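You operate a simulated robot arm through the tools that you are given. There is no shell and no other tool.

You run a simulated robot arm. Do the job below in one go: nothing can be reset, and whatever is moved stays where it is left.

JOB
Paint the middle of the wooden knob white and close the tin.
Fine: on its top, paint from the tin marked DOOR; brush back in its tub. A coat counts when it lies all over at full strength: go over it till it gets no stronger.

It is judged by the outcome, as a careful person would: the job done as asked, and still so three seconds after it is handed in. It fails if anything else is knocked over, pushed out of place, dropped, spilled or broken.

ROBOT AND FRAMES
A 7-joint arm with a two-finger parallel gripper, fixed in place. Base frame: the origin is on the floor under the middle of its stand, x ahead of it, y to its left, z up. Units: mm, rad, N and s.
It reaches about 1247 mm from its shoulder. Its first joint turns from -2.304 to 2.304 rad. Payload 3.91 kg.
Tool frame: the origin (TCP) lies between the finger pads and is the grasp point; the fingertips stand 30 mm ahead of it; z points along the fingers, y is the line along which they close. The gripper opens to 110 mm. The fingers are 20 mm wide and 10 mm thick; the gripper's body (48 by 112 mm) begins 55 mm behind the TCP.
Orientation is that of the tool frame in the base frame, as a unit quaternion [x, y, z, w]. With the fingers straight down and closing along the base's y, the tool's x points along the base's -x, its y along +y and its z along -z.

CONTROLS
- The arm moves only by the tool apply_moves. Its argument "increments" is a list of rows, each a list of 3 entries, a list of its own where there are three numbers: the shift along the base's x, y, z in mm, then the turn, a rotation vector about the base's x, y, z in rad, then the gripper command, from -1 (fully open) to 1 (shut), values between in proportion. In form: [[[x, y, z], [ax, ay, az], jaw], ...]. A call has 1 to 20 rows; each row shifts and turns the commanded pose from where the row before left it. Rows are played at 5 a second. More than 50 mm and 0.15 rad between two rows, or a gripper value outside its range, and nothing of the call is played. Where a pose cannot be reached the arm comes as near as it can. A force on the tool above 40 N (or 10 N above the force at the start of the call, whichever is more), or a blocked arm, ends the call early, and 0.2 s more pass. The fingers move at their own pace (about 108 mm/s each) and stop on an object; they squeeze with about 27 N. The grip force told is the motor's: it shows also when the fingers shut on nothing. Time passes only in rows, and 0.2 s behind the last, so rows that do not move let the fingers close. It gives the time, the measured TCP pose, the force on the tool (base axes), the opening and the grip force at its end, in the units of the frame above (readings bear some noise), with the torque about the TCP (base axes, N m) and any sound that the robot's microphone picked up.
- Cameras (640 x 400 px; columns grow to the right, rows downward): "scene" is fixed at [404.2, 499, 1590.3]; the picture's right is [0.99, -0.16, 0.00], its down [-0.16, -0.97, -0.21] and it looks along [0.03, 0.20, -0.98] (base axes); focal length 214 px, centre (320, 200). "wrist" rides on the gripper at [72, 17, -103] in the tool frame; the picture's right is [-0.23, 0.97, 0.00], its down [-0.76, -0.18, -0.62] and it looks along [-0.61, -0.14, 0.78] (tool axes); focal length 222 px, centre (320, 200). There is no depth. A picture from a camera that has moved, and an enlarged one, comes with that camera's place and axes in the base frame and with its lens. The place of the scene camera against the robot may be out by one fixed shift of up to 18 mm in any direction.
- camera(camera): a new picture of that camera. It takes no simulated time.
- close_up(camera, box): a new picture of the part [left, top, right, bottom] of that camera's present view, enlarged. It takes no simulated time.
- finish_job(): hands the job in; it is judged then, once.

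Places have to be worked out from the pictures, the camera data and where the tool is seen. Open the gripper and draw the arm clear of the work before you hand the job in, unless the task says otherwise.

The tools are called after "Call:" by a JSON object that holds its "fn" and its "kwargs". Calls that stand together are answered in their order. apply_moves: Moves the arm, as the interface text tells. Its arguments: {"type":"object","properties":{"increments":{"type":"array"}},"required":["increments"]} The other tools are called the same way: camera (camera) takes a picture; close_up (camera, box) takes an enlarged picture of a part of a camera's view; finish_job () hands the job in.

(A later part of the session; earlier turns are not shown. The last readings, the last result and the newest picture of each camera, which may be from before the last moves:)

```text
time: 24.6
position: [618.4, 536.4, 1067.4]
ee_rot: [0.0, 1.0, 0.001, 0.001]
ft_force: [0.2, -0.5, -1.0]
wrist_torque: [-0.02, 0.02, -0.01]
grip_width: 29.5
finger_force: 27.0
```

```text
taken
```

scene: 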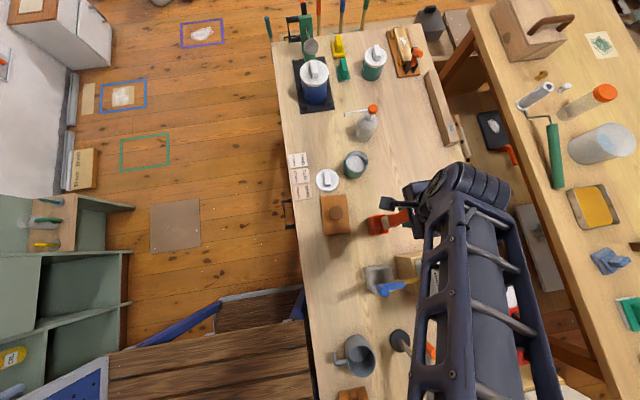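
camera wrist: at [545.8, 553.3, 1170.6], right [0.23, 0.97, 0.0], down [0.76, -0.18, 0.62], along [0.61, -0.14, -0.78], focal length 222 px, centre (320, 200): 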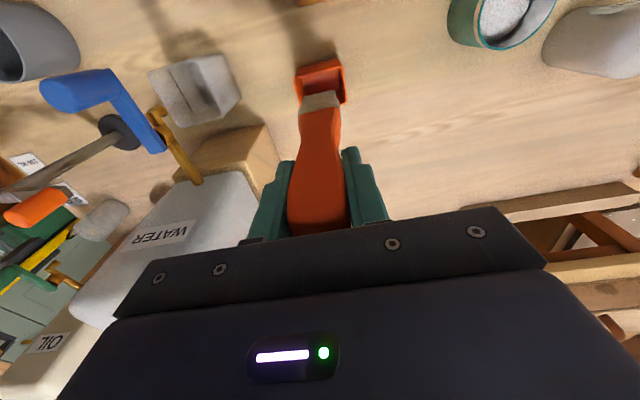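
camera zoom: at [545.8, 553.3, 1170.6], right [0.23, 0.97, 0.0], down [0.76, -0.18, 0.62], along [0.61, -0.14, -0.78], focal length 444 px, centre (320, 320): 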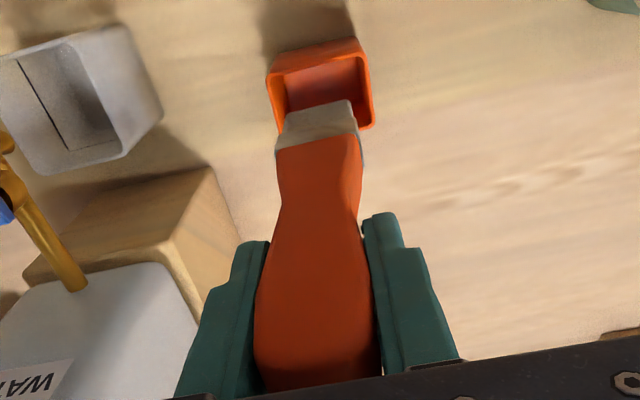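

The brush is out of the tub, held upright, with bristles about 40 mm wide along y and the tip roughly 184 mm below the TCP. I'll carry it high over to the DOOR tin's centre at (579,778).

Call:
{"fn": "apply_moves", "kwargs": {"increments": [[[-6.3, 40, 0], [0, 0, 0], 1], [[-6.3, 40, 0], [0, 0, 0], 1], [[-6.3, 40, 0], [0, 0, 0], 1], [[-6.3, 40, 0], [0, 0, 0], 1], [[-6.3, 40, 0], [0, 0, 0], 1], [[-6.5, 41.5, 0], [0, 0, 0], 1], [[0, 0, 0], [0, 0, 0], 1]]}}

Call:
{"fn": "camera", "kwargs": {"camera": "wrist"}}

Call:
{"fn": "close_up", "kwargs": {"camera": "wrist", "box": [240, 40, 400, 240]}}

Call:
{"fn": "close_up", "kwargs": {"camera": "scene", "box": [320, 110, 420, 190]}}

```text
time: 26.2
position: [578.9, 777.0, 1063.7]
ee_rot: [0.001, 1.0, 0.0, 0.001]
ft_force: [-0.2, -0.2, -1.1]
wrist_torque: [-0.03, 0.02, 0.02]
grip_width: 29.7
finger_force: 26.7
```

```text
taken
camera wrist: at [506.5, 794.9, 1167.5], right [0.23, 0.97, 0.0], down [0.76, -0.18, 0.62], along [0.61, -0.14, -0.78], focal length 222 px, centre (320, 200)
```

wrist: 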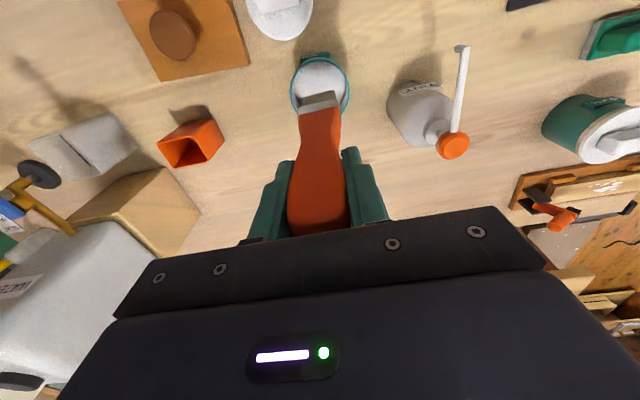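

```text
2.00 times, centred on (320, 140) of wrist
camera zoom: at [506.5, 794.9, 1167.5], right [0.23, 0.97, 0.0], down [0.76, -0.18, 0.62], along [0.61, -0.14, -0.78], focal length 444 px, centre (320, 320)
```

zoom: 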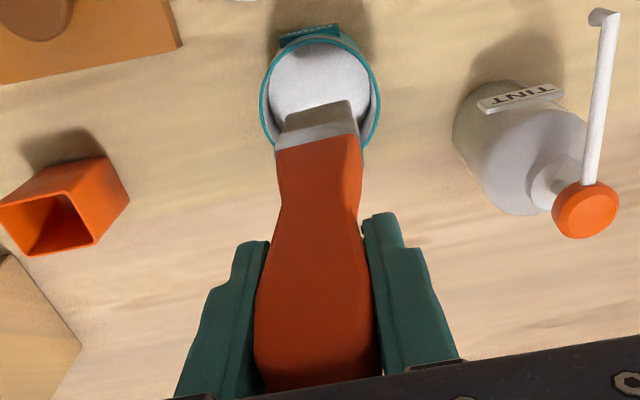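

```text
5.00 times, centred on (370, 150) of scene
camera zoom: at [404.2, 499.0, 1590.3], right [0.99, -0.16, 0.0], down [-0.16, -0.97, -0.21], along [0.03, 0.2, -0.98], focal length 1072 px, centre (70, 450)
```

zoom: 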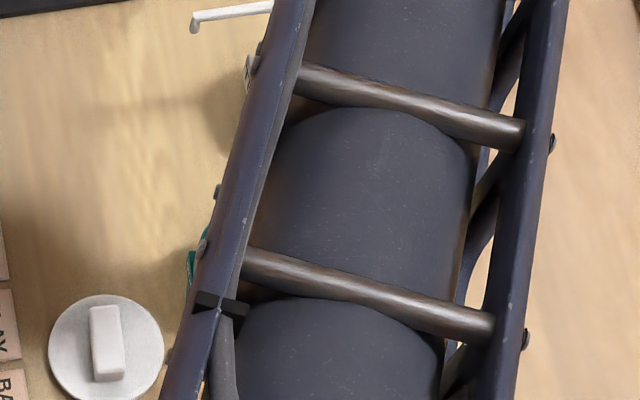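

The brush hangs centred over the open tin. I'll lower it inside the rim first and check the clearance.

Call:
{"fn": "apply_moves", "kwargs": {"increments": [[[0, 0, -20], [0, 0, 0], 1], [[0, 0, -20], [0, 0, 0], 1], [[0, 0, -15], [0, 0, 0], 1], [[0, 0, 0], [0, 0, 0], 1]]}}

Call:
{"fn": "close_up", "kwargs": {"camera": "wrist", "box": [240, 20, 400, 220]}}

```text
time: 27.2
position: [579.4, 777.4, 1010.9]
ee_rot: [0.0, 1.0, -0.001, -0.001]
ft_force: [0.0, 0.1, -0.4]
wrist_torque: [-0.02, 0.01, 0.0]
grip_width: 29.7
finger_force: 27.0
```

```text
2.00 times, centred on (320, 120) of wrist
camera zoom: at [507.3, 794.7, 1113.9], right [0.23, 0.97, 0.0], down [0.76, -0.18, 0.62], along [0.61, -0.14, -0.78], focal length 444 px, centre (320, 360)
```

zoom: 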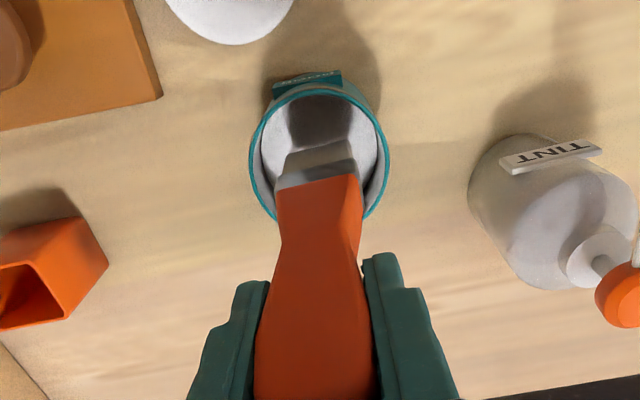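

The brush is inside the rim with space all round. I'll lower it into the paint about 15–20 mm deep.

Call:
{"fn": "apply_moves", "kwargs": {"increments": [[[-1, 0, -10], [0, 0, 0], 1], [[-1, 0, -10], [0, 0, 0], 1], [[0, 0, -8], [0, 0, 0], 1], [[0, 0, -5], [0, 0, 0], 1], [[0, 0, 0], [0, 0, 0], 1]]}}

Call:
{"fn": "close_up", "kwargs": {"camera": "wrist", "box": [240, 20, 400, 220]}}

```text
time: 28.4
position: [577.3, 777.7, 977.0]
ee_rot: [0.0, 1.0, -0.001, 0.0]
ft_force: [-0.5, -0.4, -0.9]
wrist_torque: [-0.01, 0.0, 0.0]
grip_width: 29.9
finger_force: 26.4
```

```text
2.00 times, centred on (320, 120) of wrist
camera zoom: at [505.9, 794.8, 1080.7], right [0.23, 0.97, 0.0], down [0.76, -0.18, 0.62], along [0.61, -0.14, -0.78], focal length 444 px, centre (320, 360)
```

zoom: 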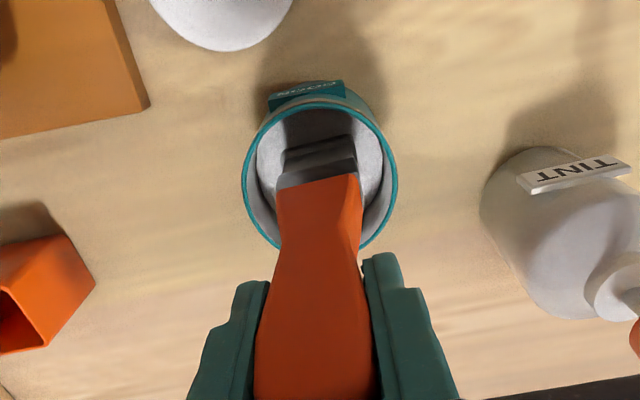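

It's unclear whether the bristles are wet yet, since the visible bristle length is unchanged. I'll lower a further 10 mm and compare.

Call:
{"fn": "apply_moves", "kwargs": {"increments": [[[0, 0, -5], [0, 0, 0], 1], [[0, 0, -5], [0, 0, 0], 1], [[0, 0, 0], [0, 0, 0], 1]]}}

Call:
{"fn": "close_up", "kwargs": {"camera": "wrist", "box": [280, 50, 380, 170]}}

```text
time: 29.2
position: [578.9, 777.5, 967.5]
ee_rot: [0.0, 1.0, 0.0, 0.001]
ft_force: [0.2, 0.1, -0.6]
wrist_torque: [0.04, -0.03, -0.02]
grip_width: 29.7
finger_force: 26.6
```

```text
3.33 times, centred on (330, 110) of wrist
camera zoom: at [505.6, 794.1, 1071.1], right [0.23, 0.97, 0.0], down [0.76, -0.18, 0.62], along [0.61, -0.14, -0.78], focal length 740 px, centre (287, 500)
```

zoom: 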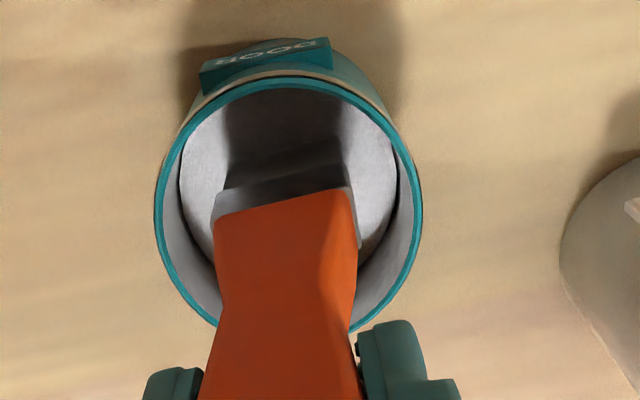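

The visible bristle has shortened slightly, so it's about 10–12 mm into the paint. I'll go 5 mm deeper, dwell, then lift to just above the paint and let it drain inside the tin.

Call:
{"fn": "apply_moves", "kwargs": {"increments": [[[0, 0, -5], [0, 0, 0], 1], [[0, 0, 0], [0, 0, 0], 1], [[0, 0, 0], [0, 0, 0], 1], [[0, 0, 0], [0, 0, 0], 1], [[0, 0, 10], [0, 0, 0], 1], [[0, 0, 10], [0, 0, 0], 1], [[0, 0, 10], [0, 0, 0], 1], [[0, 0, 5], [0, 0, 0], 1], [[0, 0, 0], [0, 0, 0], 1], [[0, 0, 0], [0, 0, 0], 1], [[0, 0, 0], [0, 0, 0], 1], [[0, 0, 0], [0, 0, 0], 1], [[0, 0, 0], [0, 0, 0], 1]]}}

Call:
{"fn": "close_up", "kwargs": {"camera": "wrist", "box": [280, 50, 380, 170]}}

```text
time: 32.0
position: [577.4, 776.9, 998.6]
ee_rot: [0.0, 1.0, 0.0, 0.0]
ft_force: [0.3, -0.1, -0.1]
wrist_torque: [-0.03, 0.01, -0.01]
grip_width: 29.9
finger_force: 27.4
```

```text
3.33 times, centred on (330, 110) of wrist
camera zoom: at [505.3, 794.9, 1102.3], right [0.23, 0.97, 0.0], down [0.76, -0.18, 0.62], along [0.61, -0.14, -0.78], focal length 740 px, centre (287, 500)
```

zoom: 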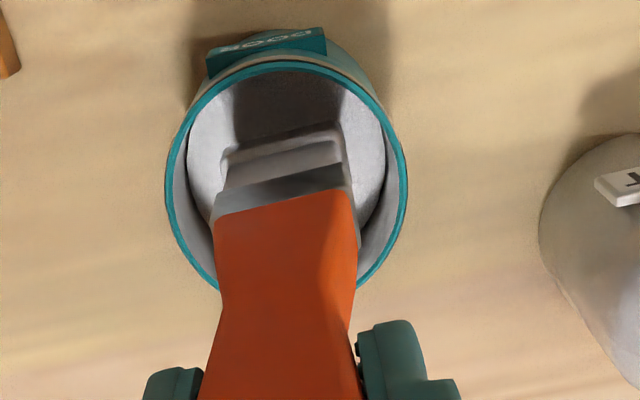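

The bristle tip is white now. I'll dwell over the paint a bit longer so any excess drips back into the tin, then compare.

Call:
{"fn": "apply_moves", "kwargs": {"increments": [[[0, 0, 0], [0, 0, 0], 1], [[0, 0, 0], [0, 0, 0], 1], [[0, 0, 0], [0, 0, 0], 1], [[0, 0, 0], [0, 0, 0], 1], [[0, 0, 0], [0, 0, 0], 1], [[0, 0, 0], [0, 0, 0], 1], [[0, 0, 0], [0, 0, 0], 1], [[0, 0, 0], [0, 0, 0], 1], [[0, 0, 0], [0, 0, 0], 1], [[0, 0, 0], [0, 0, 0], 1]]}}

Call:
{"fn": "close_up", "kwargs": {"camera": "wrist", "box": [280, 50, 380, 170]}}

```text
time: 34.2
position: [578.0, 776.8, 999.6]
ee_rot: [0.0, 1.0, 0.0, 0.0]
ft_force: [0.0, -0.6, -0.1]
wrist_torque: [-0.02, 0.02, 0.01]
grip_width: 29.7
finger_force: 26.8
```

```text
3.33 times, centred on (330, 110) of wrist
camera zoom: at [505.3, 794.9, 1102.4], right [0.23, 0.97, 0.0], down [0.76, -0.18, 0.62], along [0.61, -0.14, -0.78], focal length 740 px, centre (287, 500)
```

zoom: 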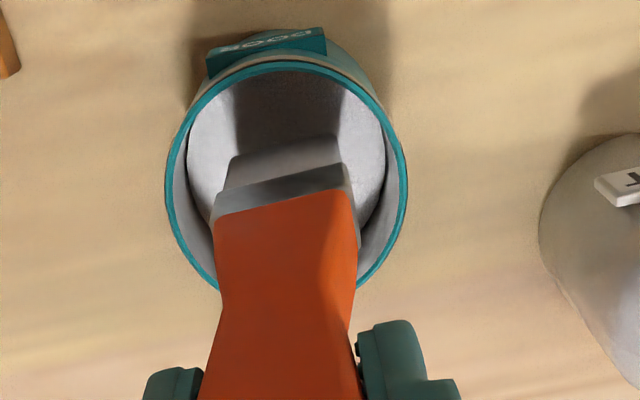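

The drip bead that hung from the tip has fallen back into the tin, so the brush is drained. I'll raise it clear of the rim and carry it towards the knob, stopping above it for alignment.

Call:
{"fn": "apply_moves", "kwargs": {"increments": [[[0, 0, 15], [0, 0, 0], 1], [[0, 0, 20], [0, 0, 0], 1], [[0, 0, 20], [0, 0, 0], 1], [[-20.2, -34.8, 0], [0, 0, 0], 1], [[-20.2, -34.8, 0], [0, 0, 0], 1], [[-20.2, -34.8, 0], [0, 0, 0], 1], [[-20.2, -34.8, 0], [0, 0, 0], 1], [[-20.2, -34.8, 0], [0, 0, 0], 1], [[0, 0, 0], [0, 0, 0], 1]]}}

Call:
{"fn": "camera", "kwargs": {"camera": "wrist"}}

Call:
{"fn": "close_up", "kwargs": {"camera": "wrist", "box": [250, 30, 390, 200]}}

Call:
{"fn": "camera", "kwargs": {"camera": "scene"}}

```text
time: 36.2
position: [475.4, 602.5, 1053.5]
ee_rot: [0.001, 1.0, 0.0, 0.0]
ft_force: [-0.5, -0.9, -1.1]
wrist_torque: [0.03, 0.01, 0.0]
grip_width: 29.6
finger_force: 27.1
```

```text
taken
camera wrist: at [403.7, 620.5, 1155.6], right [0.23, 0.97, 0.0], down [0.76, -0.18, 0.62], along [0.61, -0.14, -0.78], focal length 222 px, centre (320, 200)
```

wrist: 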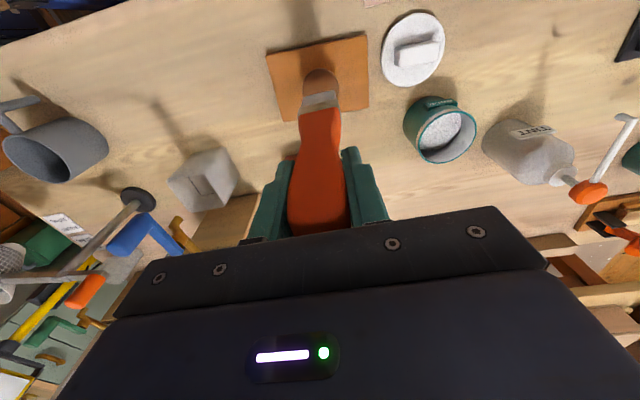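

```text
2.35 times, centred on (320, 115) of wrist
camera zoom: at [403.7, 620.5, 1155.6], right [0.23, 0.97, 0.0], down [0.76, -0.18, 0.62], along [0.61, -0.14, -0.78], focal length 523 px, centre (320, 400)
```

zoom: 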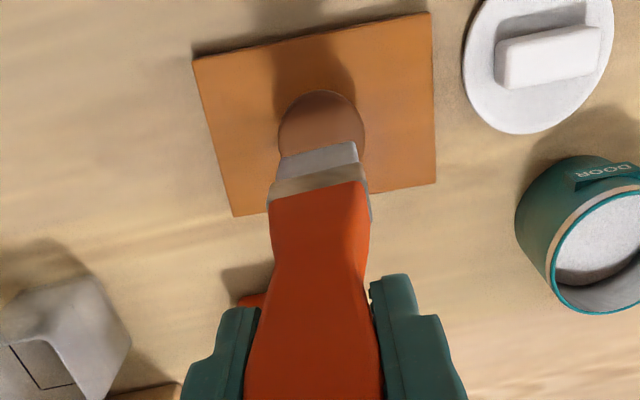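

```text
taken
```

scene: 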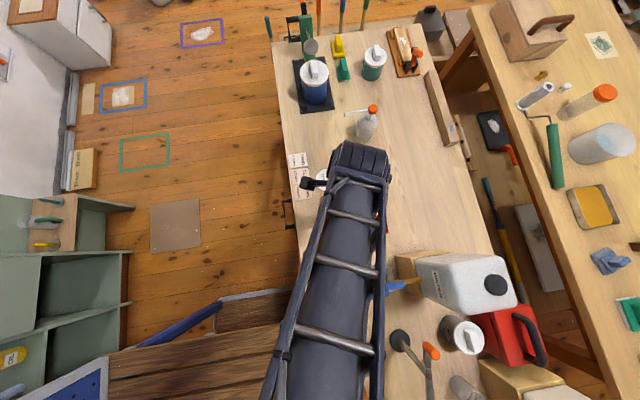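

The knob is centred under the brush at about (476,604). I'll descend to roughly 10 mm above the expected contact and take a look.

Call:
{"fn": "apply_moves", "kwargs": {"increments": [[[0, 0, -15], [0, 0, 0], 1], [[0, 0, -15], [0, 0, 0], 1], [[0, 0, -12], [0, 0, 0], 1], [[0, 0, 0], [0, 0, 0], 1]]}}

Call:
{"fn": "close_up", "kwargs": {"camera": "wrist", "box": [250, 30, 390, 200]}}

```text
time: 37.2
position: [477.1, 602.3, 1010.9]
ee_rot: [0.0, 1.0, 0.0, 0.001]
ft_force: [0.3, -0.1, -1.2]
wrist_torque: [0.01, 0.0, 0.01]
grip_width: 29.5
finger_force: 27.3
```

```text
2.35 times, centred on (320, 115) of wrist
camera zoom: at [405.7, 620.0, 1113.7], right [0.23, 0.97, 0.0], down [0.76, -0.18, 0.62], along [0.61, -0.14, -0.78], focal length 523 px, centre (320, 400)
```

zoom: 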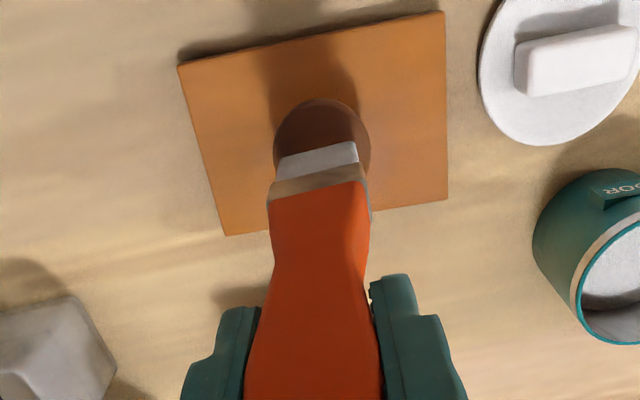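

The brush hangs just above the knob's middle. I'll descend in 3 mm steps until I feel light contact.

Call:
{"fn": "apply_moves", "kwargs": {"increments": [[[0, 0, -3], [0, 0, 0], 1], [[0, 0, -3], [0, 0, 0], 1], [[0, 0, 0], [0, 0, 0], 1]]}}

Call:
{"fn": "apply_moves", "kwargs": {"increments": [[[0, 0, -3], [0, 0, 0], 1], [[0, 0, 0], [0, 0, 0], 1]]}}

Call:
{"fn": "close_up", "kwargs": {"camera": "wrist", "box": [280, 60, 360, 140]}}

```text
time: 38.0
position: [476.4, 603.6, 1005.5]
ee_rot: [0.0, 1.0, 0.001, 0.0]
ft_force: [0.7, 0.5, -0.6]
wrist_torque: [-0.02, -0.03, 0.01]
grip_width: 29.7
finger_force: 26.9
```

```text
time: 38.6
position: [478.0, 604.7, 1002.0]
ee_rot: [0.0, 1.0, 0.0, 0.0]
ft_force: [0.2, 0.8, -0.3]
wrist_torque: [0.08, -0.04, 0.0]
grip_width: 29.5
finger_force: 27.5
```

```text
5.00 times, centred on (320, 100) of wrist
camera zoom: at [405.3, 620.4, 1105.0], right [0.23, 0.97, 0.0], down [0.76, -0.18, 0.62], along [0.61, -0.14, -0.78], focal length 1111 px, centre (320, 700)
```

zoom: 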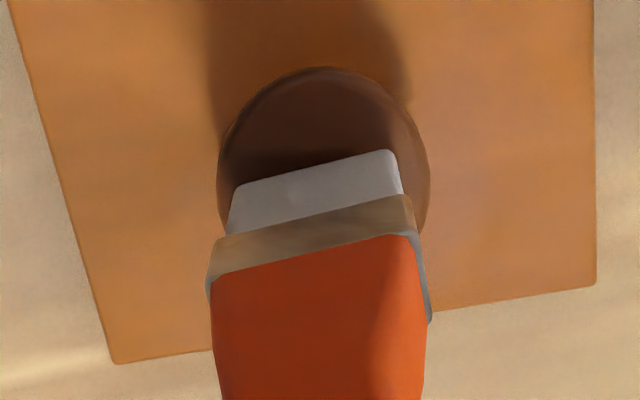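

The bristles' shadow is almost meeting the tip, but there's no clear contact force yet. I'll continue in 2 mm steps.

Call:
{"fn": "apply_moves", "kwargs": {"increments": [[[0, 0, -2], [0, 0, 0], 1], [[0, 0, 0], [0, 0, 0], 1]]}}

Call:
{"fn": "apply_moves", "kwargs": {"increments": [[[0, 0, -2], [0, 0, 0], 1], [[0, 0, 0], [0, 0, 0], 1]]}}

Call:
{"fn": "close_up", "kwargs": {"camera": "wrist", "box": [280, 60, 360, 140]}}

```text
time: 39.2
position: [477.5, 603.2, 999.7]
ee_rot: [0.0, 1.0, 0.001, 0.0]
ft_force: [1.0, -0.1, -0.1]
wrist_torque: [-0.03, 0.02, -0.01]
grip_width: 29.2
finger_force: 26.6
```

```text
time: 39.8
position: [477.5, 603.1, 998.3]
ee_rot: [0.0, 1.0, 0.0, 0.0]
ft_force: [-1.0, -1.3, 15.1]
wrist_torque: [-0.3, 0.34, 0.05]
grip_width: 29.7
finger_force: 26.9
```

```text
5.00 times, centred on (320, 100) of wrist
camera zoom: at [404.9, 620.0, 1102.2], right [0.23, 0.97, 0.0], down [0.76, -0.18, 0.62], along [0.61, -0.14, -0.78], focal length 1111 px, centre (320, 700)
```

zoom: 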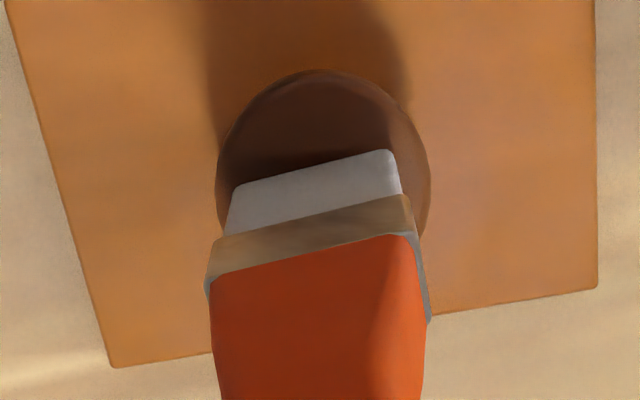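

Contact at z≈999 with 15 N (the brush is fairly stiff). I'll ease up by 0.7 mm and make slow strokes of ±10 mm in x across the knob's middle.

Call:
{"fn": "apply_moves", "kwargs": {"increments": [[[0, 0, 0.7], [0, 0, 0], 1], [[2.5, 0, 0], [0, 0, 0], 1], [[2.5, 0, 0], [0, 0, 0], 1], [[2.5, 0, 0], [0, 0, 0], 1], [[2.5, 0, 0], [0, 0, 0], 1], [[-2.5, 0, 0], [0, 0, 0], 1], [[-2.5, 0, 0], [0, 0, 0], 1], [[-2.5, 0, 0], [0, 0, 0], 1], [[-2.5, 0, 0], [0, 0, 0], 1]]}}

Call:
{"fn": "close_up", "kwargs": {"camera": "wrist", "box": [280, 60, 360, 140]}}

```text
time: 41.8
position: [476.9, 603.5, 999.3]
ee_rot: [0.0, 1.0, 0.0, 0.0]
ft_force: [4.7, -0.3, 7.7]
wrist_torque: [-0.04, -0.77, 0.02]
grip_width: 29.6
finger_force: 26.9
```

```text
5.00 times, centred on (320, 100) of wrist
camera zoom: at [404.9, 620.4, 1102.0], right [0.23, 0.97, 0.0], down [0.76, -0.18, 0.62], along [0.61, -0.14, -0.78], focal length 1111 px, centre (320, 700)
```

zoom: 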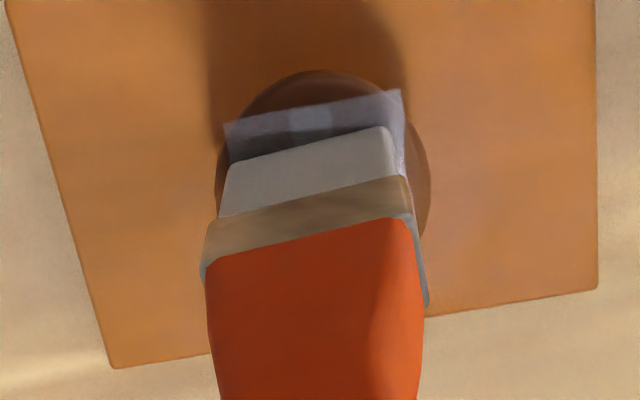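

White paint is laying down as a translucent band, so repeated passes are needed to build it up; the knob and plate haven't moved. I'll continue with more back-and-forth strokes.

Call:
{"fn": "apply_moves", "kwargs": {"increments": [[[3, 0, 0], [0, 0, 0], 1], [[3, 0, 0], [0, 0, 0], 1], [[3, 0, 0], [0, 0, 0], 1], [[3, 0, 0], [0, 0, 0], 1], [[-3, 0, 0], [0, 0, 0], 1], [[-3, 0, 0], [0, 0, 0], 1], [[-3, 0, 0], [0, 0, 0], 1], [[-3, 0, 0], [0, 0, 0], 1], [[3, 0, 0], [0, 0, 0], 1], [[3, 0, 0], [0, 0, 0], 1], [[3, 0, 0], [0, 0, 0], 1], [[3, 0, 0], [0, 0, 0], 1]]}}

Call:
{"fn": "close_up", "kwargs": {"camera": "wrist", "box": [280, 60, 360, 140]}}

```text
time: 44.4
position: [489.2, 603.3, 999.4]
ee_rot: [0.001, 1.0, -0.001, 0.001]
ft_force: [-3.8, -0.4, 7.0]
wrist_torque: [0.05, 0.73, 0.01]
grip_width: 29.7
finger_force: 27.0
```

```text
5.00 times, centred on (320, 100) of wrist
camera zoom: at [416.1, 620.6, 1102.0], right [0.23, 0.97, 0.0], down [0.76, -0.18, 0.62], along [0.61, -0.14, -0.78], focal length 1111 px, centre (320, 700)
```

zoom: 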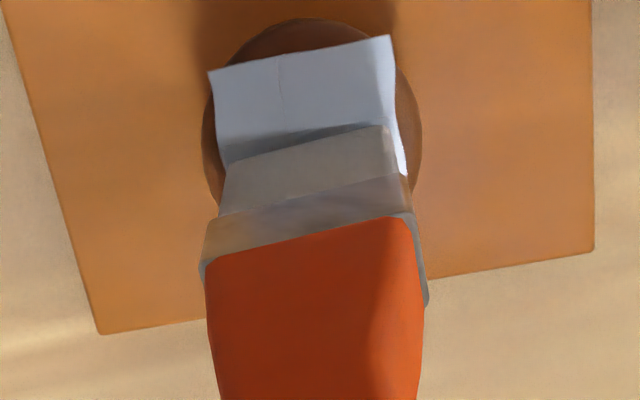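

Coverage over the near part is now strong white. I'll lift off and shift the brush aside (toward the tin) to inspect the whole top.

Call:
{"fn": "apply_moves", "kwargs": {"increments": [[[0, 0, 15], [0, 0, 0], 1], [[0, 0, 20], [0, 0, 0], 1], [[0, 0, 20], [0, 0, 0], 1], [[20, 30, 0], [0, 0, 0], 1], [[20, 30, 0], [0, 0, 0], 1], [[0, 0, 0], [0, 0, 0], 1]]}}

Call:
{"fn": "camera", "kwargs": {"camera": "wrist"}}

Call:
{"fn": "close_up", "kwargs": {"camera": "wrist", "box": [210, 20, 340, 150]}}

```text
time: 45.8
position: [530.3, 663.5, 1054.9]
ee_rot: [0.0, 1.0, 0.0, 0.0]
ft_force: [-0.2, 0.9, -0.8]
wrist_torque: [0.01, 0.0, 0.01]
grip_width: 29.5
finger_force: 27.0
```

```text
taken
camera wrist: at [458.2, 681.2, 1156.4], right [0.23, 0.97, 0.0], down [0.76, -0.18, 0.62], along [0.61, -0.14, -0.78], focal length 222 px, centre (320, 200)
```

wrist: 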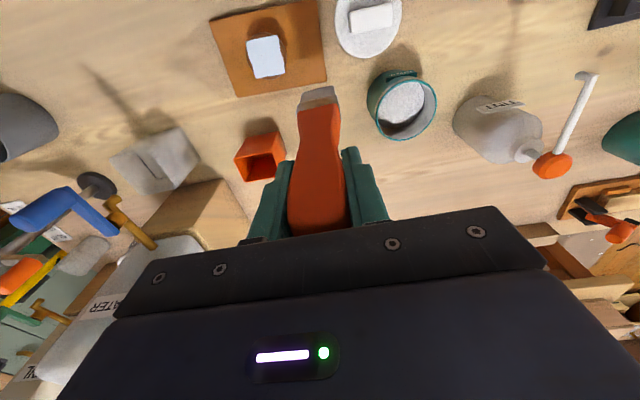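

```text
3.08 times, centred on (275, 85) of wrist
camera zoom: at [458.2, 681.2, 1156.4], right [0.23, 0.97, 0.0], down [0.76, -0.18, 0.62], along [0.61, -0.14, -0.78], focal length 684 px, centre (458, 554)
```

zoom: 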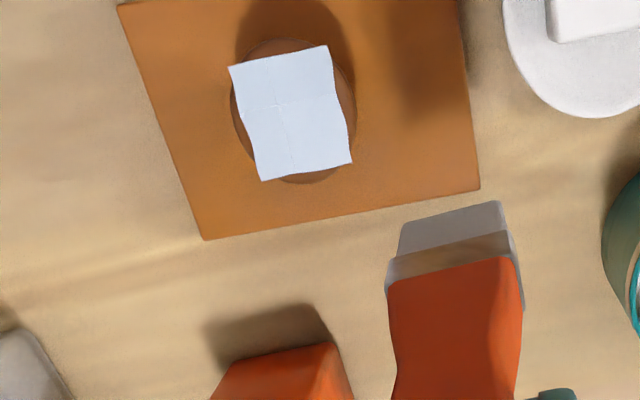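

The knob's middle is covered white with a slight seam visible. I'll enlarge further to judge its strength and uniformity.

Call:
{"fn": "close_up", "kwargs": {"camera": "wrist", "box": [245, 20, 295, 65]}}

Call:
{"fn": "close_up", "kwargs": {"camera": "scene", "box": [315, 190, 365, 240]}}

```text
8.89 times, centred on (270, 42) of wrist
camera zoom: at [458.2, 681.2, 1156.4], right [0.23, 0.97, 0.0], down [0.76, -0.18, 0.62], along [0.61, -0.14, -0.78], focal length 1974 px, centre (764, 1600)
```

zoom: 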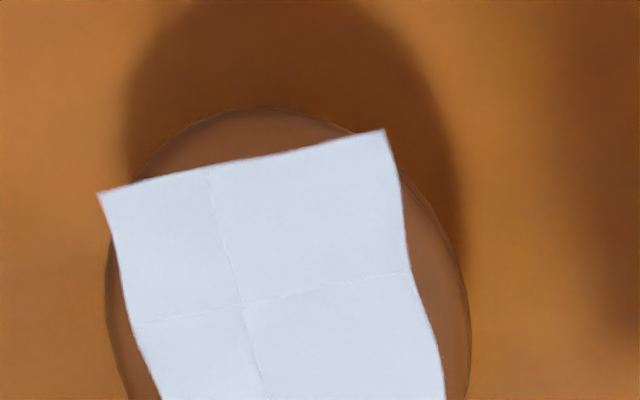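

```text
8.00 times, centred on (340, 215) of scene
camera zoom: at [404.2, 499.0, 1590.3], right [0.99, -0.16, 0.0], down [-0.16, -0.97, -0.21], along [0.03, 0.2, -0.98], focal length 1716 px, centre (160, 80)
```

zoom: 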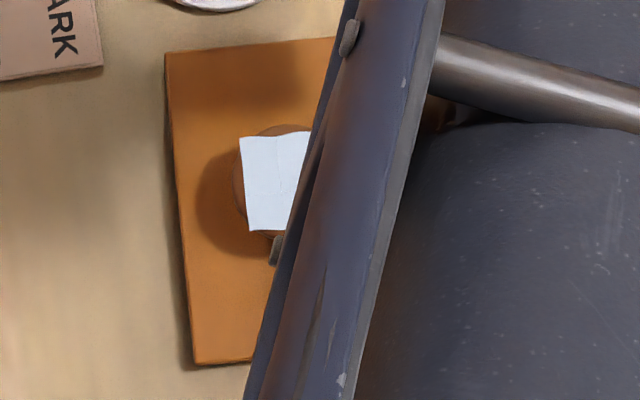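

The patch looks evenly white, but to be sure of full strength I'll take a second dip and go over it again. I'm moving back over the tin.

Call:
{"fn": "apply_moves", "kwargs": {"increments": [[[17, 38, 0], [0, 0, 0], 1], [[17, 38, 0], [0, 0, 0], 1], [[17, 38, 0], [0, 0, 0], 1], [[0, 0, 0], [0, 0, 0], 1], [[0, 0, -20], [0, 0, 0], 1], [[0, 0, -20], [0, 0, 0], 1], [[0, 0, 0], [0, 0, 0], 1]]}}

Call:
{"fn": "close_up", "kwargs": {"camera": "wrist", "box": [240, 20, 400, 220]}}

```text
time: 47.4
position: [581.1, 777.5, 1013.6]
ee_rot: [0.001, 1.0, -0.001, 0.0]
ft_force: [-0.3, -0.3, -0.5]
wrist_torque: [0.02, -0.01, 0.04]
grip_width: 29.3
finger_force: 27.1
```

```text
2.00 times, centred on (320, 120) of wrist
camera zoom: at [509.0, 796.0, 1116.4], right [0.23, 0.97, 0.0], down [0.76, -0.18, 0.62], along [0.61, -0.14, -0.78], focal length 444 px, centre (320, 360)
```

zoom: 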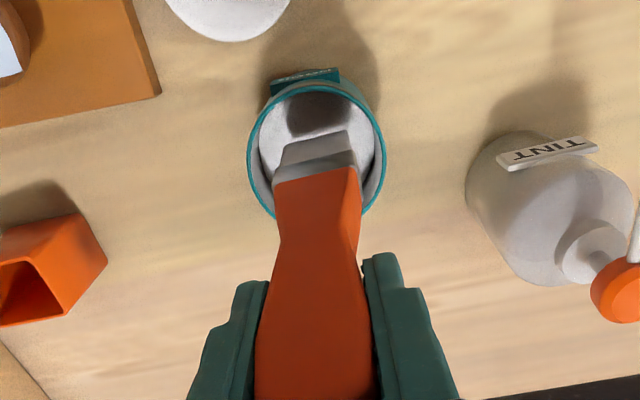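

The brush is centred inside the rim. I'll dip to the same depth as before, raise inside the tin, and let it drain for 3 s.

Call:
{"fn": "apply_moves", "kwargs": {"increments": [[[0, 0, -15], [0, 0, 0], 1], [[0, 0, -15], [0, 0, 0], 1], [[0, 0, -10], [0, 0, 0], 1], [[0, 0, -8], [0, 0, 0], 1], [[0, 0, 0], [0, 0, 0], 1], [[0, 0, 0], [0, 0, 0], 1], [[0, 0, 10], [0, 0, 0], 1], [[0, 0, 10], [0, 0, 0], 1], [[0, 0, 10], [0, 0, 0], 1], [[0, 0, 4], [0, 0, 0], 1]]}}

Call:
{"fn": "apply_moves", "kwargs": {"increments": [[[0, 0, 0], [0, 0, 0], 1], [[0, 0, 0], [0, 0, 0], 1], [[0, 0, 0], [0, 0, 0], 1], [[0, 0, 0], [0, 0, 0], 1], [[0, 0, 0], [0, 0, 0], 1], [[0, 0, 0], [0, 0, 0], 1], [[0, 0, 0], [0, 0, 0], 1], [[0, 0, 0], [0, 0, 0], 1], [[0, 0, 0], [0, 0, 0], 1], [[0, 0, 0], [0, 0, 0], 1], [[0, 0, 0], [0, 0, 0], 1], [[0, 0, 0], [0, 0, 0], 1], [[0, 0, 0], [0, 0, 0], 1], [[0, 0, 0], [0, 0, 0], 1], [[0, 0, 0], [0, 0, 0], 1]]}}

Call:
{"fn": "close_up", "kwargs": {"camera": "wrist", "box": [280, 50, 380, 170]}}

```text
time: 49.6
position: [579.3, 779.0, 1000.4]
ee_rot: [0.0, 1.0, 0.0, 0.0]
ft_force: [-0.1, 0.4, -1.3]
wrist_torque: [-0.02, 0.02, 0.01]
grip_width: 29.7
finger_force: 27.1
```

```text
time: 52.8
position: [579.8, 778.1, 1000.3]
ee_rot: [0.001, 1.0, 0.0, 0.001]
ft_force: [0.2, -1.1, -0.9]
wrist_torque: [0.03, 0.0, 0.02]
grip_width: 29.4
finger_force: 26.7
```

```text
3.33 times, centred on (330, 110) of wrist
camera zoom: at [507.4, 795.4, 1103.0], right [0.23, 0.97, 0.0], down [0.76, -0.18, 0.62], along [0.61, -0.14, -0.78], focal length 740 px, centre (287, 500)
```

zoom: 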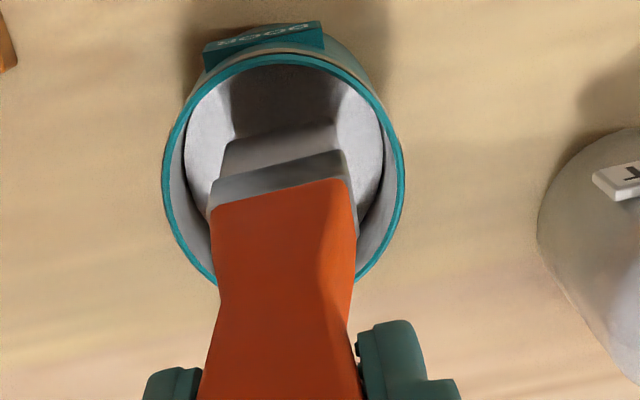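

It has drained with no bead left. I'll carry it back over the knob and lower to just above contact.

Call:
{"fn": "apply_moves", "kwargs": {"increments": [[[0, 0, 15], [0, 0, 0], 1], [[0, 0, 20], [0, 0, 0], 1], [[0, 0, 19], [0, 0, 0], 1], [[-19.2, -34.8, 0], [0, 0, 0], 1], [[-19.2, -34.8, 0], [0, 0, 0], 1], [[-19.2, -34.8, 0], [0, 0, 0], 1], [[-19.2, -34.8, 0], [0, 0, 0], 1], [[-19.2, -34.8, 0], [0, 0, 0], 1], [[0, 0, 0], [0, 0, 0], 1], [[0, 0, -15], [0, 0, 0], 1], [[0, 0, -15], [0, 0, 0], 1], [[0, 0, -12], [0, 0, 0], 1], [[0, 0, -8], [0, 0, 0], 1], [[0, 0, -3], [0, 0, 0], 1], [[0, 0, 0], [0, 0, 0], 1]]}}

Call:
{"fn": "close_up", "kwargs": {"camera": "wrist", "box": [280, 60, 360, 140]}}

```text
time: 56.0
position: [484.4, 603.3, 1000.5]
ee_rot: [0.0, 1.0, -0.001, 0.0]
ft_force: [0.6, -0.3, -1.2]
wrist_torque: [0.01, -0.02, 0.02]
grip_width: 29.5
finger_force: 27.1
```

```text
5.00 times, centred on (320, 100) of wrist
camera zoom: at [411.4, 620.8, 1104.0], right [0.23, 0.97, 0.0], down [0.76, -0.18, 0.62], along [0.61, -0.14, -0.78], focal length 1111 px, centre (320, 700)
```

zoom: 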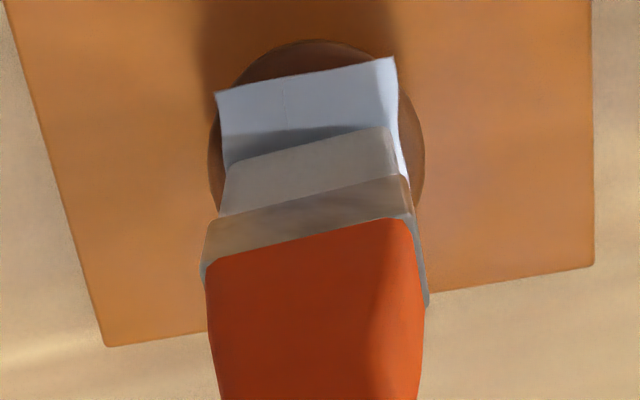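

The brush is just above the coated area. I'll lower to light contact and go over it with several more passes.

Call:
{"fn": "apply_moves", "kwargs": {"increments": [[[0, 0, -1], [0, 0, 0], 1], [[0, 0, -1], [0, 0, 0], 1], [[3, 0, 0], [0, 0, 0], 1], [[3, 0, 0], [0, 0, 0], 1], [[-3, 0, 0], [0, 0, 0], 1], [[-3, 0, 0], [0, 0, 0], 1], [[-3, 0, 0], [0, 0, 0], 1], [[-3, 0, 0], [0, 0, 0], 1], [[3, 0, 0], [0, 0, 0], 1], [[3, 0, 0], [0, 0, 0], 1], [[3, 0, 0], [0, 0, 0], 1], [[3, 0, 0], [0, 0, 0], 1]]}}

Call:
{"fn": "apply_moves", "kwargs": {"increments": [[[-3, 0, 0], [0, 0, 0], 1], [[-3, 0, 0], [0, 0, 0], 1], [[-3, 0, 0], [0, 0, 0], 1], [[-3, 0, 0], [0, 0, 0], 1], [[3, 0, 0], [0, 0, 0], 1], [[3, 0, 0], [0, 0, 0], 1], [[3, 0, 0], [0, 0, 0], 1], [[3, 0, 0], [0, 0, 0], 1]]}}

Call:
{"fn": "close_up", "kwargs": {"camera": "wrist", "box": [280, 60, 360, 140]}}

```text
time: 58.6
position: [489.2, 602.3, 998.6]
ee_rot: [0.0, 1.0, -0.001, 0.0]
ft_force: [-4.2, 0.8, 6.3]
wrist_torque: [0.15, 0.58, -0.01]
grip_width: 29.7
finger_force: 26.8
```

```text
time: 60.4
position: [490.3, 602.6, 998.5]
ee_rot: [0.0, 1.0, 0.0, 0.0]
ft_force: [0.3, 0.0, 0.4]
wrist_torque: [-0.01, 0.1, -0.01]
grip_width: 29.6
finger_force: 26.4
```

```text
5.00 times, centred on (320, 100) of wrist
camera zoom: at [417.2, 619.9, 1101.9], right [0.23, 0.97, 0.0], down [0.76, -0.18, 0.62], along [0.61, -0.14, -0.78], focal length 1111 px, centre (320, 700)
```

zoom: 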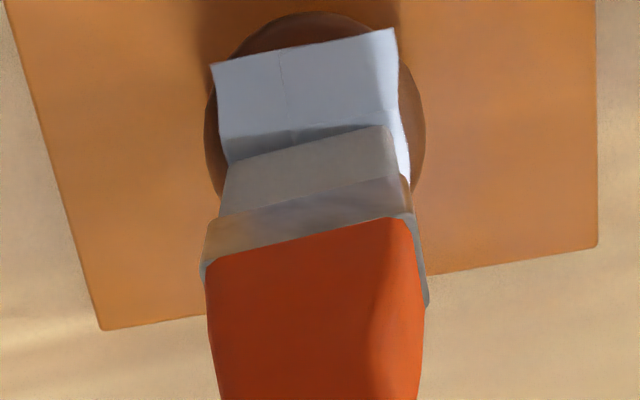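

The force has fallen to nearly nothing, so the brush has settled slightly in the grip. I'll lift off and inspect the coat again from the same viewpoint as before.

Call:
{"fn": "apply_moves", "kwargs": {"increments": [[[0, 0, 15], [0, 0, 0], 1], [[0, 0, 20], [0, 0, 0], 1], [[0, 0, 20], [0, 0, 0], 1], [[20, 30, 0], [0, 0, 0], 1], [[19, 30, 0], [0, 0, 0], 1], [[0, 0, 0], [0, 0, 0], 1]]}}

Call:
{"fn": "close_up", "kwargs": {"camera": "wrist", "box": [210, 20, 340, 150]}}

Call:
{"fn": "close_up", "kwargs": {"camera": "wrist", "box": [240, 25, 300, 85]}}

Call:
{"fn": "camera", "kwargs": {"camera": "wrist"}}

```text
time: 61.8
position: [526.7, 663.1, 1054.3]
ee_rot: [0.001, 1.0, 0.0, 0.0]
ft_force: [-0.1, -0.3, -0.7]
wrist_torque: [-0.05, -0.03, -0.03]
grip_width: 29.9
finger_force: 27.2
```

```text
3.08 times, centred on (275, 85) of wrist
camera zoom: at [454.8, 679.9, 1157.3], right [0.23, 0.97, 0.0], down [0.76, -0.18, 0.62], along [0.61, -0.14, -0.78], focal length 684 px, centre (458, 554)
```

zoom: 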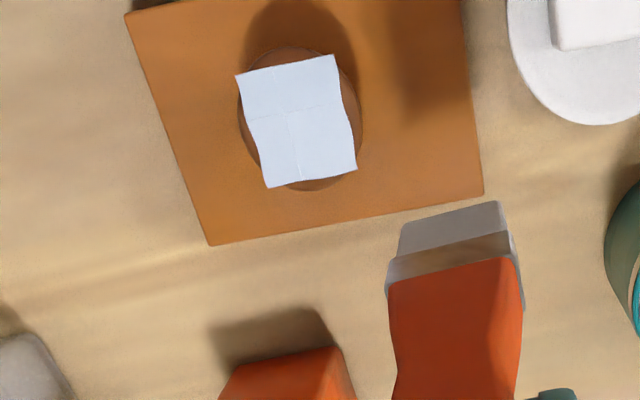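

```text
6.67 times, centred on (270, 55) of wrist
camera zoom: at [454.8, 679.9, 1157.3], right [0.23, 0.97, 0.0], down [0.76, -0.18, 0.62], along [0.61, -0.14, -0.78], focal length 1481 px, centre (653, 1167)
```

zoom: 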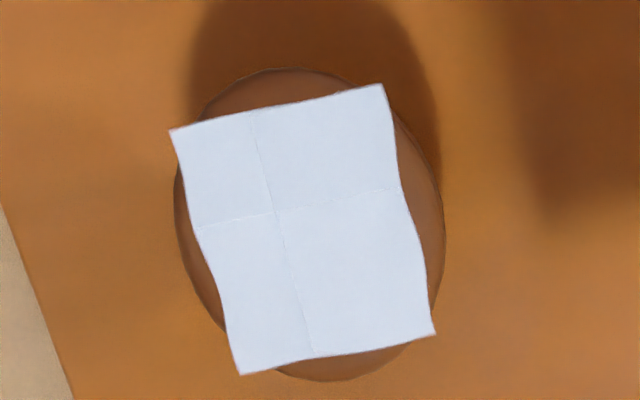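

```text
taken
camera wrist: at [454.8, 679.9, 1157.3], right [0.23, 0.97, 0.0], down [0.76, -0.18, 0.62], along [0.61, -0.14, -0.78], focal length 222 px, centre (320, 200)
```

wrist: 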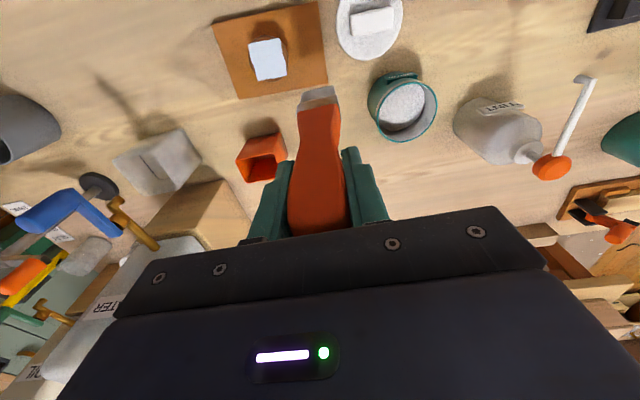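

The coat looks identical to before the second dip, so it's at full strength, and it's well centred on the knob. Before putting the brush back, I'll check how it sits in the grip, comparing against the earlier view with the same crop.

Call:
{"fn": "close_up", "kwargs": {"camera": "wrist", "box": [250, 30, 390, 200]}}

Call:
{"fn": "close_up", "kwargs": {"camera": "wrist", "box": [220, 100, 300, 200]}}

```text
2.35 times, centred on (320, 115) of wrist
camera zoom: at [454.8, 679.9, 1157.3], right [0.23, 0.97, 0.0], down [0.76, -0.18, 0.62], along [0.61, -0.14, -0.78], focal length 523 px, centre (320, 400)
```

zoom: 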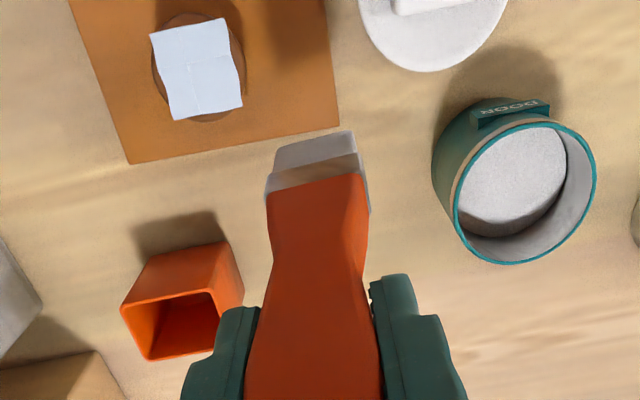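

```text
4.00 times, centred on (260, 150) of wrist
camera zoom: at [454.8, 679.9, 1157.3], right [0.23, 0.97, 0.0], down [0.76, -0.18, 0.62], along [0.61, -0.14, -0.78], focal length 888 px, centre (560, 400)
```

zoom: 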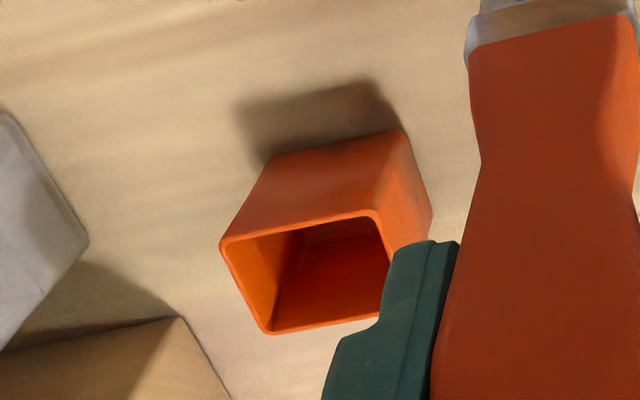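

The brush has pivoted about 2.5° in the grip (tip ~8 mm toward −x), so I'll tilt the hand slightly to bring it upright. The tub is unmoved at x 594–640, y 505–570, and I'll move over it now.

Call:
{"fn": "apply_moves", "kwargs": {"increments": [[[22, -32, 4], [0, -0.01, 0], 1], [[22, -32, 4], [0, -0.01, 0], 1], [[22, -32, 4], [0, -0.01, 0], 1], [[23, -31.5, 0.3], [0, -0.01, 0], 1], [[0, 0, 0], [0, 0, 0], 1]]}}

Call:
{"fn": "camera", "kwargs": {"camera": "wrist"}}

Call:
{"fn": "close_up", "kwargs": {"camera": "wrist", "box": [240, 40, 400, 240]}}

```text
time: 63.0
position: [617.0, 534.9, 1064.8]
ee_rot: [0.0, 1.0, 0.001, 0.02]
ft_force: [-0.1, -0.2, -1.1]
wrist_torque: [0.04, 0.0, 0.02]
grip_width: 29.8
finger_force: 26.8
```

```text
taken
camera wrist: at [541.9, 551.2, 1164.7], right [0.23, 0.97, 0.01], down [0.74, -0.18, 0.65], along [0.64, -0.14, -0.76], focal length 222 px, centre (320, 200)
```

wrist: 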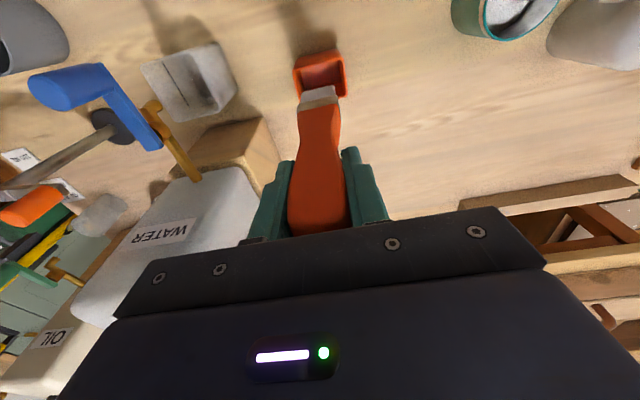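

```text
2.00 times, centred on (320, 140) of wrist
camera zoom: at [541.9, 551.2, 1164.7], right [0.23, 0.97, 0.01], down [0.74, -0.18, 0.65], along [0.64, -0.14, -0.76], focal length 444 px, centre (320, 320)
```

zoom: 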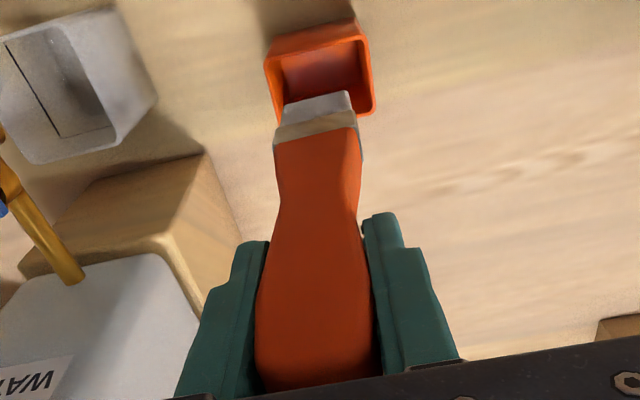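

The tip lines up over the tub as it did when lifted out. I'll lower to just above the rim and check again.

Call:
{"fn": "apply_moves", "kwargs": {"increments": [[[0, 0, -20], [0, 0, 0], 1], [[0, 0, -20], [0, 0, 0], 1], [[0, 0, 0], [0, 0, 0], 1]]}}

Call:
{"fn": "close_up", "kwargs": {"camera": "wrist", "box": [260, 30, 380, 150]}}

```text
time: 63.8
position: [618.1, 536.1, 1025.1]
ee_rot: [0.0, 1.0, 0.0, 0.02]
ft_force: [-0.8, 0.4, -1.5]
wrist_torque: [-0.01, 0.03, 0.01]
grip_width: 29.6
finger_force: 26.4
```

```text
3.33 times, centred on (320, 90) of wrist
camera zoom: at [542.0, 552.7, 1125.1], right [0.23, 0.97, 0.01], down [0.74, -0.18, 0.65], along [0.64, -0.14, -0.76], focal length 740 px, centre (320, 567)
```

zoom: 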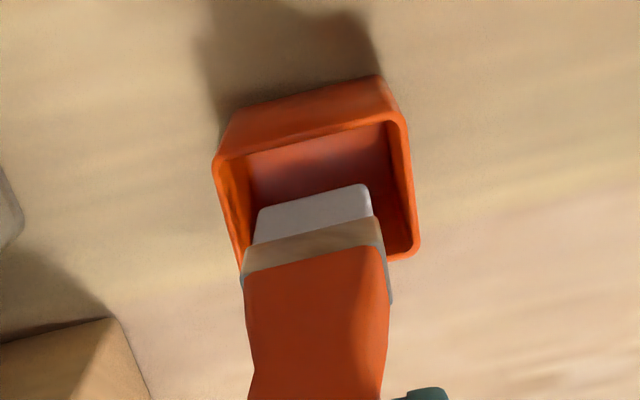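

The tip lies within the rim with margin all round, slightly toward +x, so I'll shift 3 mm back and lower into the tub in stages.

Call:
{"fn": "apply_moves", "kwargs": {"increments": [[[-3, 1, -5], [0, 0, 0], 1], [[0, 0, -12], [0, 0, 0], 1], [[0, 0, -12], [0, 0, 0], 1], [[0, 0, -12], [0, 0, 0], 1], [[0, 0, -12], [0, 0, 0], 1], [[0, 0, -12], [0, 0, 0], 1], [[0, 0, -10], [0, 0, 0], 1], [[0, 0, 0], [0, 0, 0], 1]]}}

Call:
{"fn": "camera", "kwargs": {"camera": "wrist"}}

```text
time: 65.6
position: [612.7, 537.0, 950.1]
ee_rot: [0.0, 1.0, 0.0, 0.02]
ft_force: [0.6, 0.5, -0.6]
wrist_torque: [0.01, 0.0, 0.04]
grip_width: 29.6
finger_force: 27.4
```

```text
taken
camera wrist: at [538.1, 554.3, 1050.7], right [0.23, 0.97, 0.01], down [0.74, -0.18, 0.65], along [0.64, -0.14, -0.76], focal length 222 px, centre (320, 200)
```

wrist: 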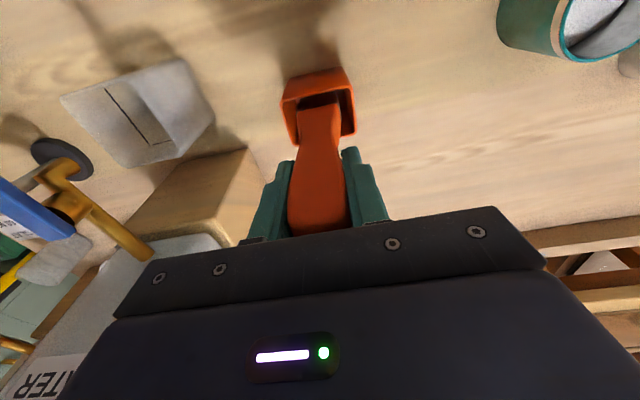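

The brush is inside the tub without contact. I'll lower the last ~10 mm in 2 mm steps until the tip touches the tub floor.

Call:
{"fn": "apply_moves", "kwargs": {"increments": [[[0, 0, -2], [0, 0, 0], 1], [[0, 0, -2], [0, 0, 0], 1], [[0, 0, -2], [0, 0, 0], 1], [[0, 0, 0], [0, 0, 0], 1]]}}

Call:
{"fn": "apply_moves", "kwargs": {"increments": [[[0, 0, -1.5], [0, 0, 0], 1], [[0, 0, 0], [0, 0, 0], 1]]}}

Call:
{"fn": "apply_moves", "kwargs": {"increments": [[[0, 0, -1.5], [0, 0, 0], 1], [[0, 0, 0], [0, 0, 0], 1]]}}

```text
time: 66.6
position: [614.6, 535.6, 945.7]
ee_rot: [-0.001, 1.0, 0.0, 0.02]
ft_force: [-1.0, -0.7, -0.8]
wrist_torque: [0.0, 0.02, 0.01]
grip_width: 29.7
finger_force: 26.5
```

```text
time: 67.2
position: [614.9, 535.7, 943.1]
ee_rot: [0.0, 1.0, 0.0, 0.021]
ft_force: [-0.3, 0.0, -0.6]
wrist_torque: [0.01, 0.02, -0.02]
grip_width: 29.7
finger_force: 27.6
```

```text
time: 67.8
position: [613.3, 537.4, 941.2]
ee_rot: [0.0, 1.0, 0.0, 0.02]
ft_force: [0.0, -0.2, -0.3]
wrist_torque: [-0.01, 0.02, 0.0]
grip_width: 29.7
finger_force: 27.0
```

No floor contact yet at z≈942.9 commanded; I'll continue in 1 mm steps.

Call:
{"fn": "apply_moves", "kwargs": {"increments": [[[0, 0, -1], [0, 0, 0], 1], [[0, 0, 0], [0, 0, 0], 1]]}}

Call:
{"fn": "apply_moves", "kwargs": {"increments": [[[0, 0, -1], [0, 0, 0], 1], [[0, 0, 0], [0, 0, 0], 1]]}}

```text
time: 68.4
position: [615.2, 536.3, 941.3]
ee_rot: [0.0, 1.0, 0.0, 0.02]
ft_force: [-0.2, 0.2, -0.8]
wrist_torque: [-0.01, 0.0, 0.0]
grip_width: 29.8
finger_force: 27.1
```

```text
time: 69.0
position: [615.4, 537.3, 941.1]
ee_rot: [0.0, 1.0, 0.0, 0.021]
ft_force: [0.3, -0.2, 6.2]
wrist_torque: [-0.13, -0.01, -0.02]
grip_width: 29.5
finger_force: 27.2
```

The tip is on the tub floor (6 N). I'll ease up half a millimetre and open the fingers.

Call:
{"fn": "apply_moves", "kwargs": {"increments": [[[0, 0, 0.5], [0, 0, 0], 1], [[0, 0, 0], [0, 0, 0], 0.3], [[0, 0, 0], [0, 0, 0], 0], [[0, 0, 0], [0, 0, 0], -0.4], [[0, 0, 0], [0, 0, 0], -0.6], [[0, 0, 0], [0, 0, 0], -0.6]]}}

Call:
{"fn": "camera", "kwargs": {"camera": "wrist"}}

```text
time: 70.4
position: [614.8, 537.1, 939.9]
ee_rot: [0.0, 1.0, 0.001, 0.021]
ft_force: [-1.1, 0.7, -0.4]
wrist_torque: [-0.01, 0.04, -0.01]
grip_width: 87.8
finger_force: 0.1
```

```text
taken
camera wrist: at [538.6, 553.7, 1041.0], right [0.23, 0.97, 0.01], down [0.74, -0.18, 0.65], along [0.64, -0.14, -0.76], focal length 222 px, centre (320, 200)
```

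wrist: 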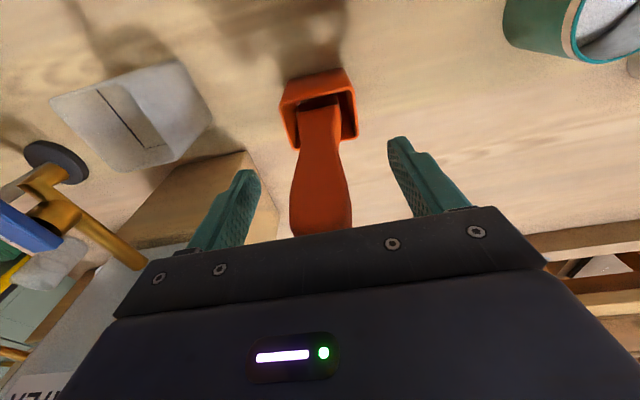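

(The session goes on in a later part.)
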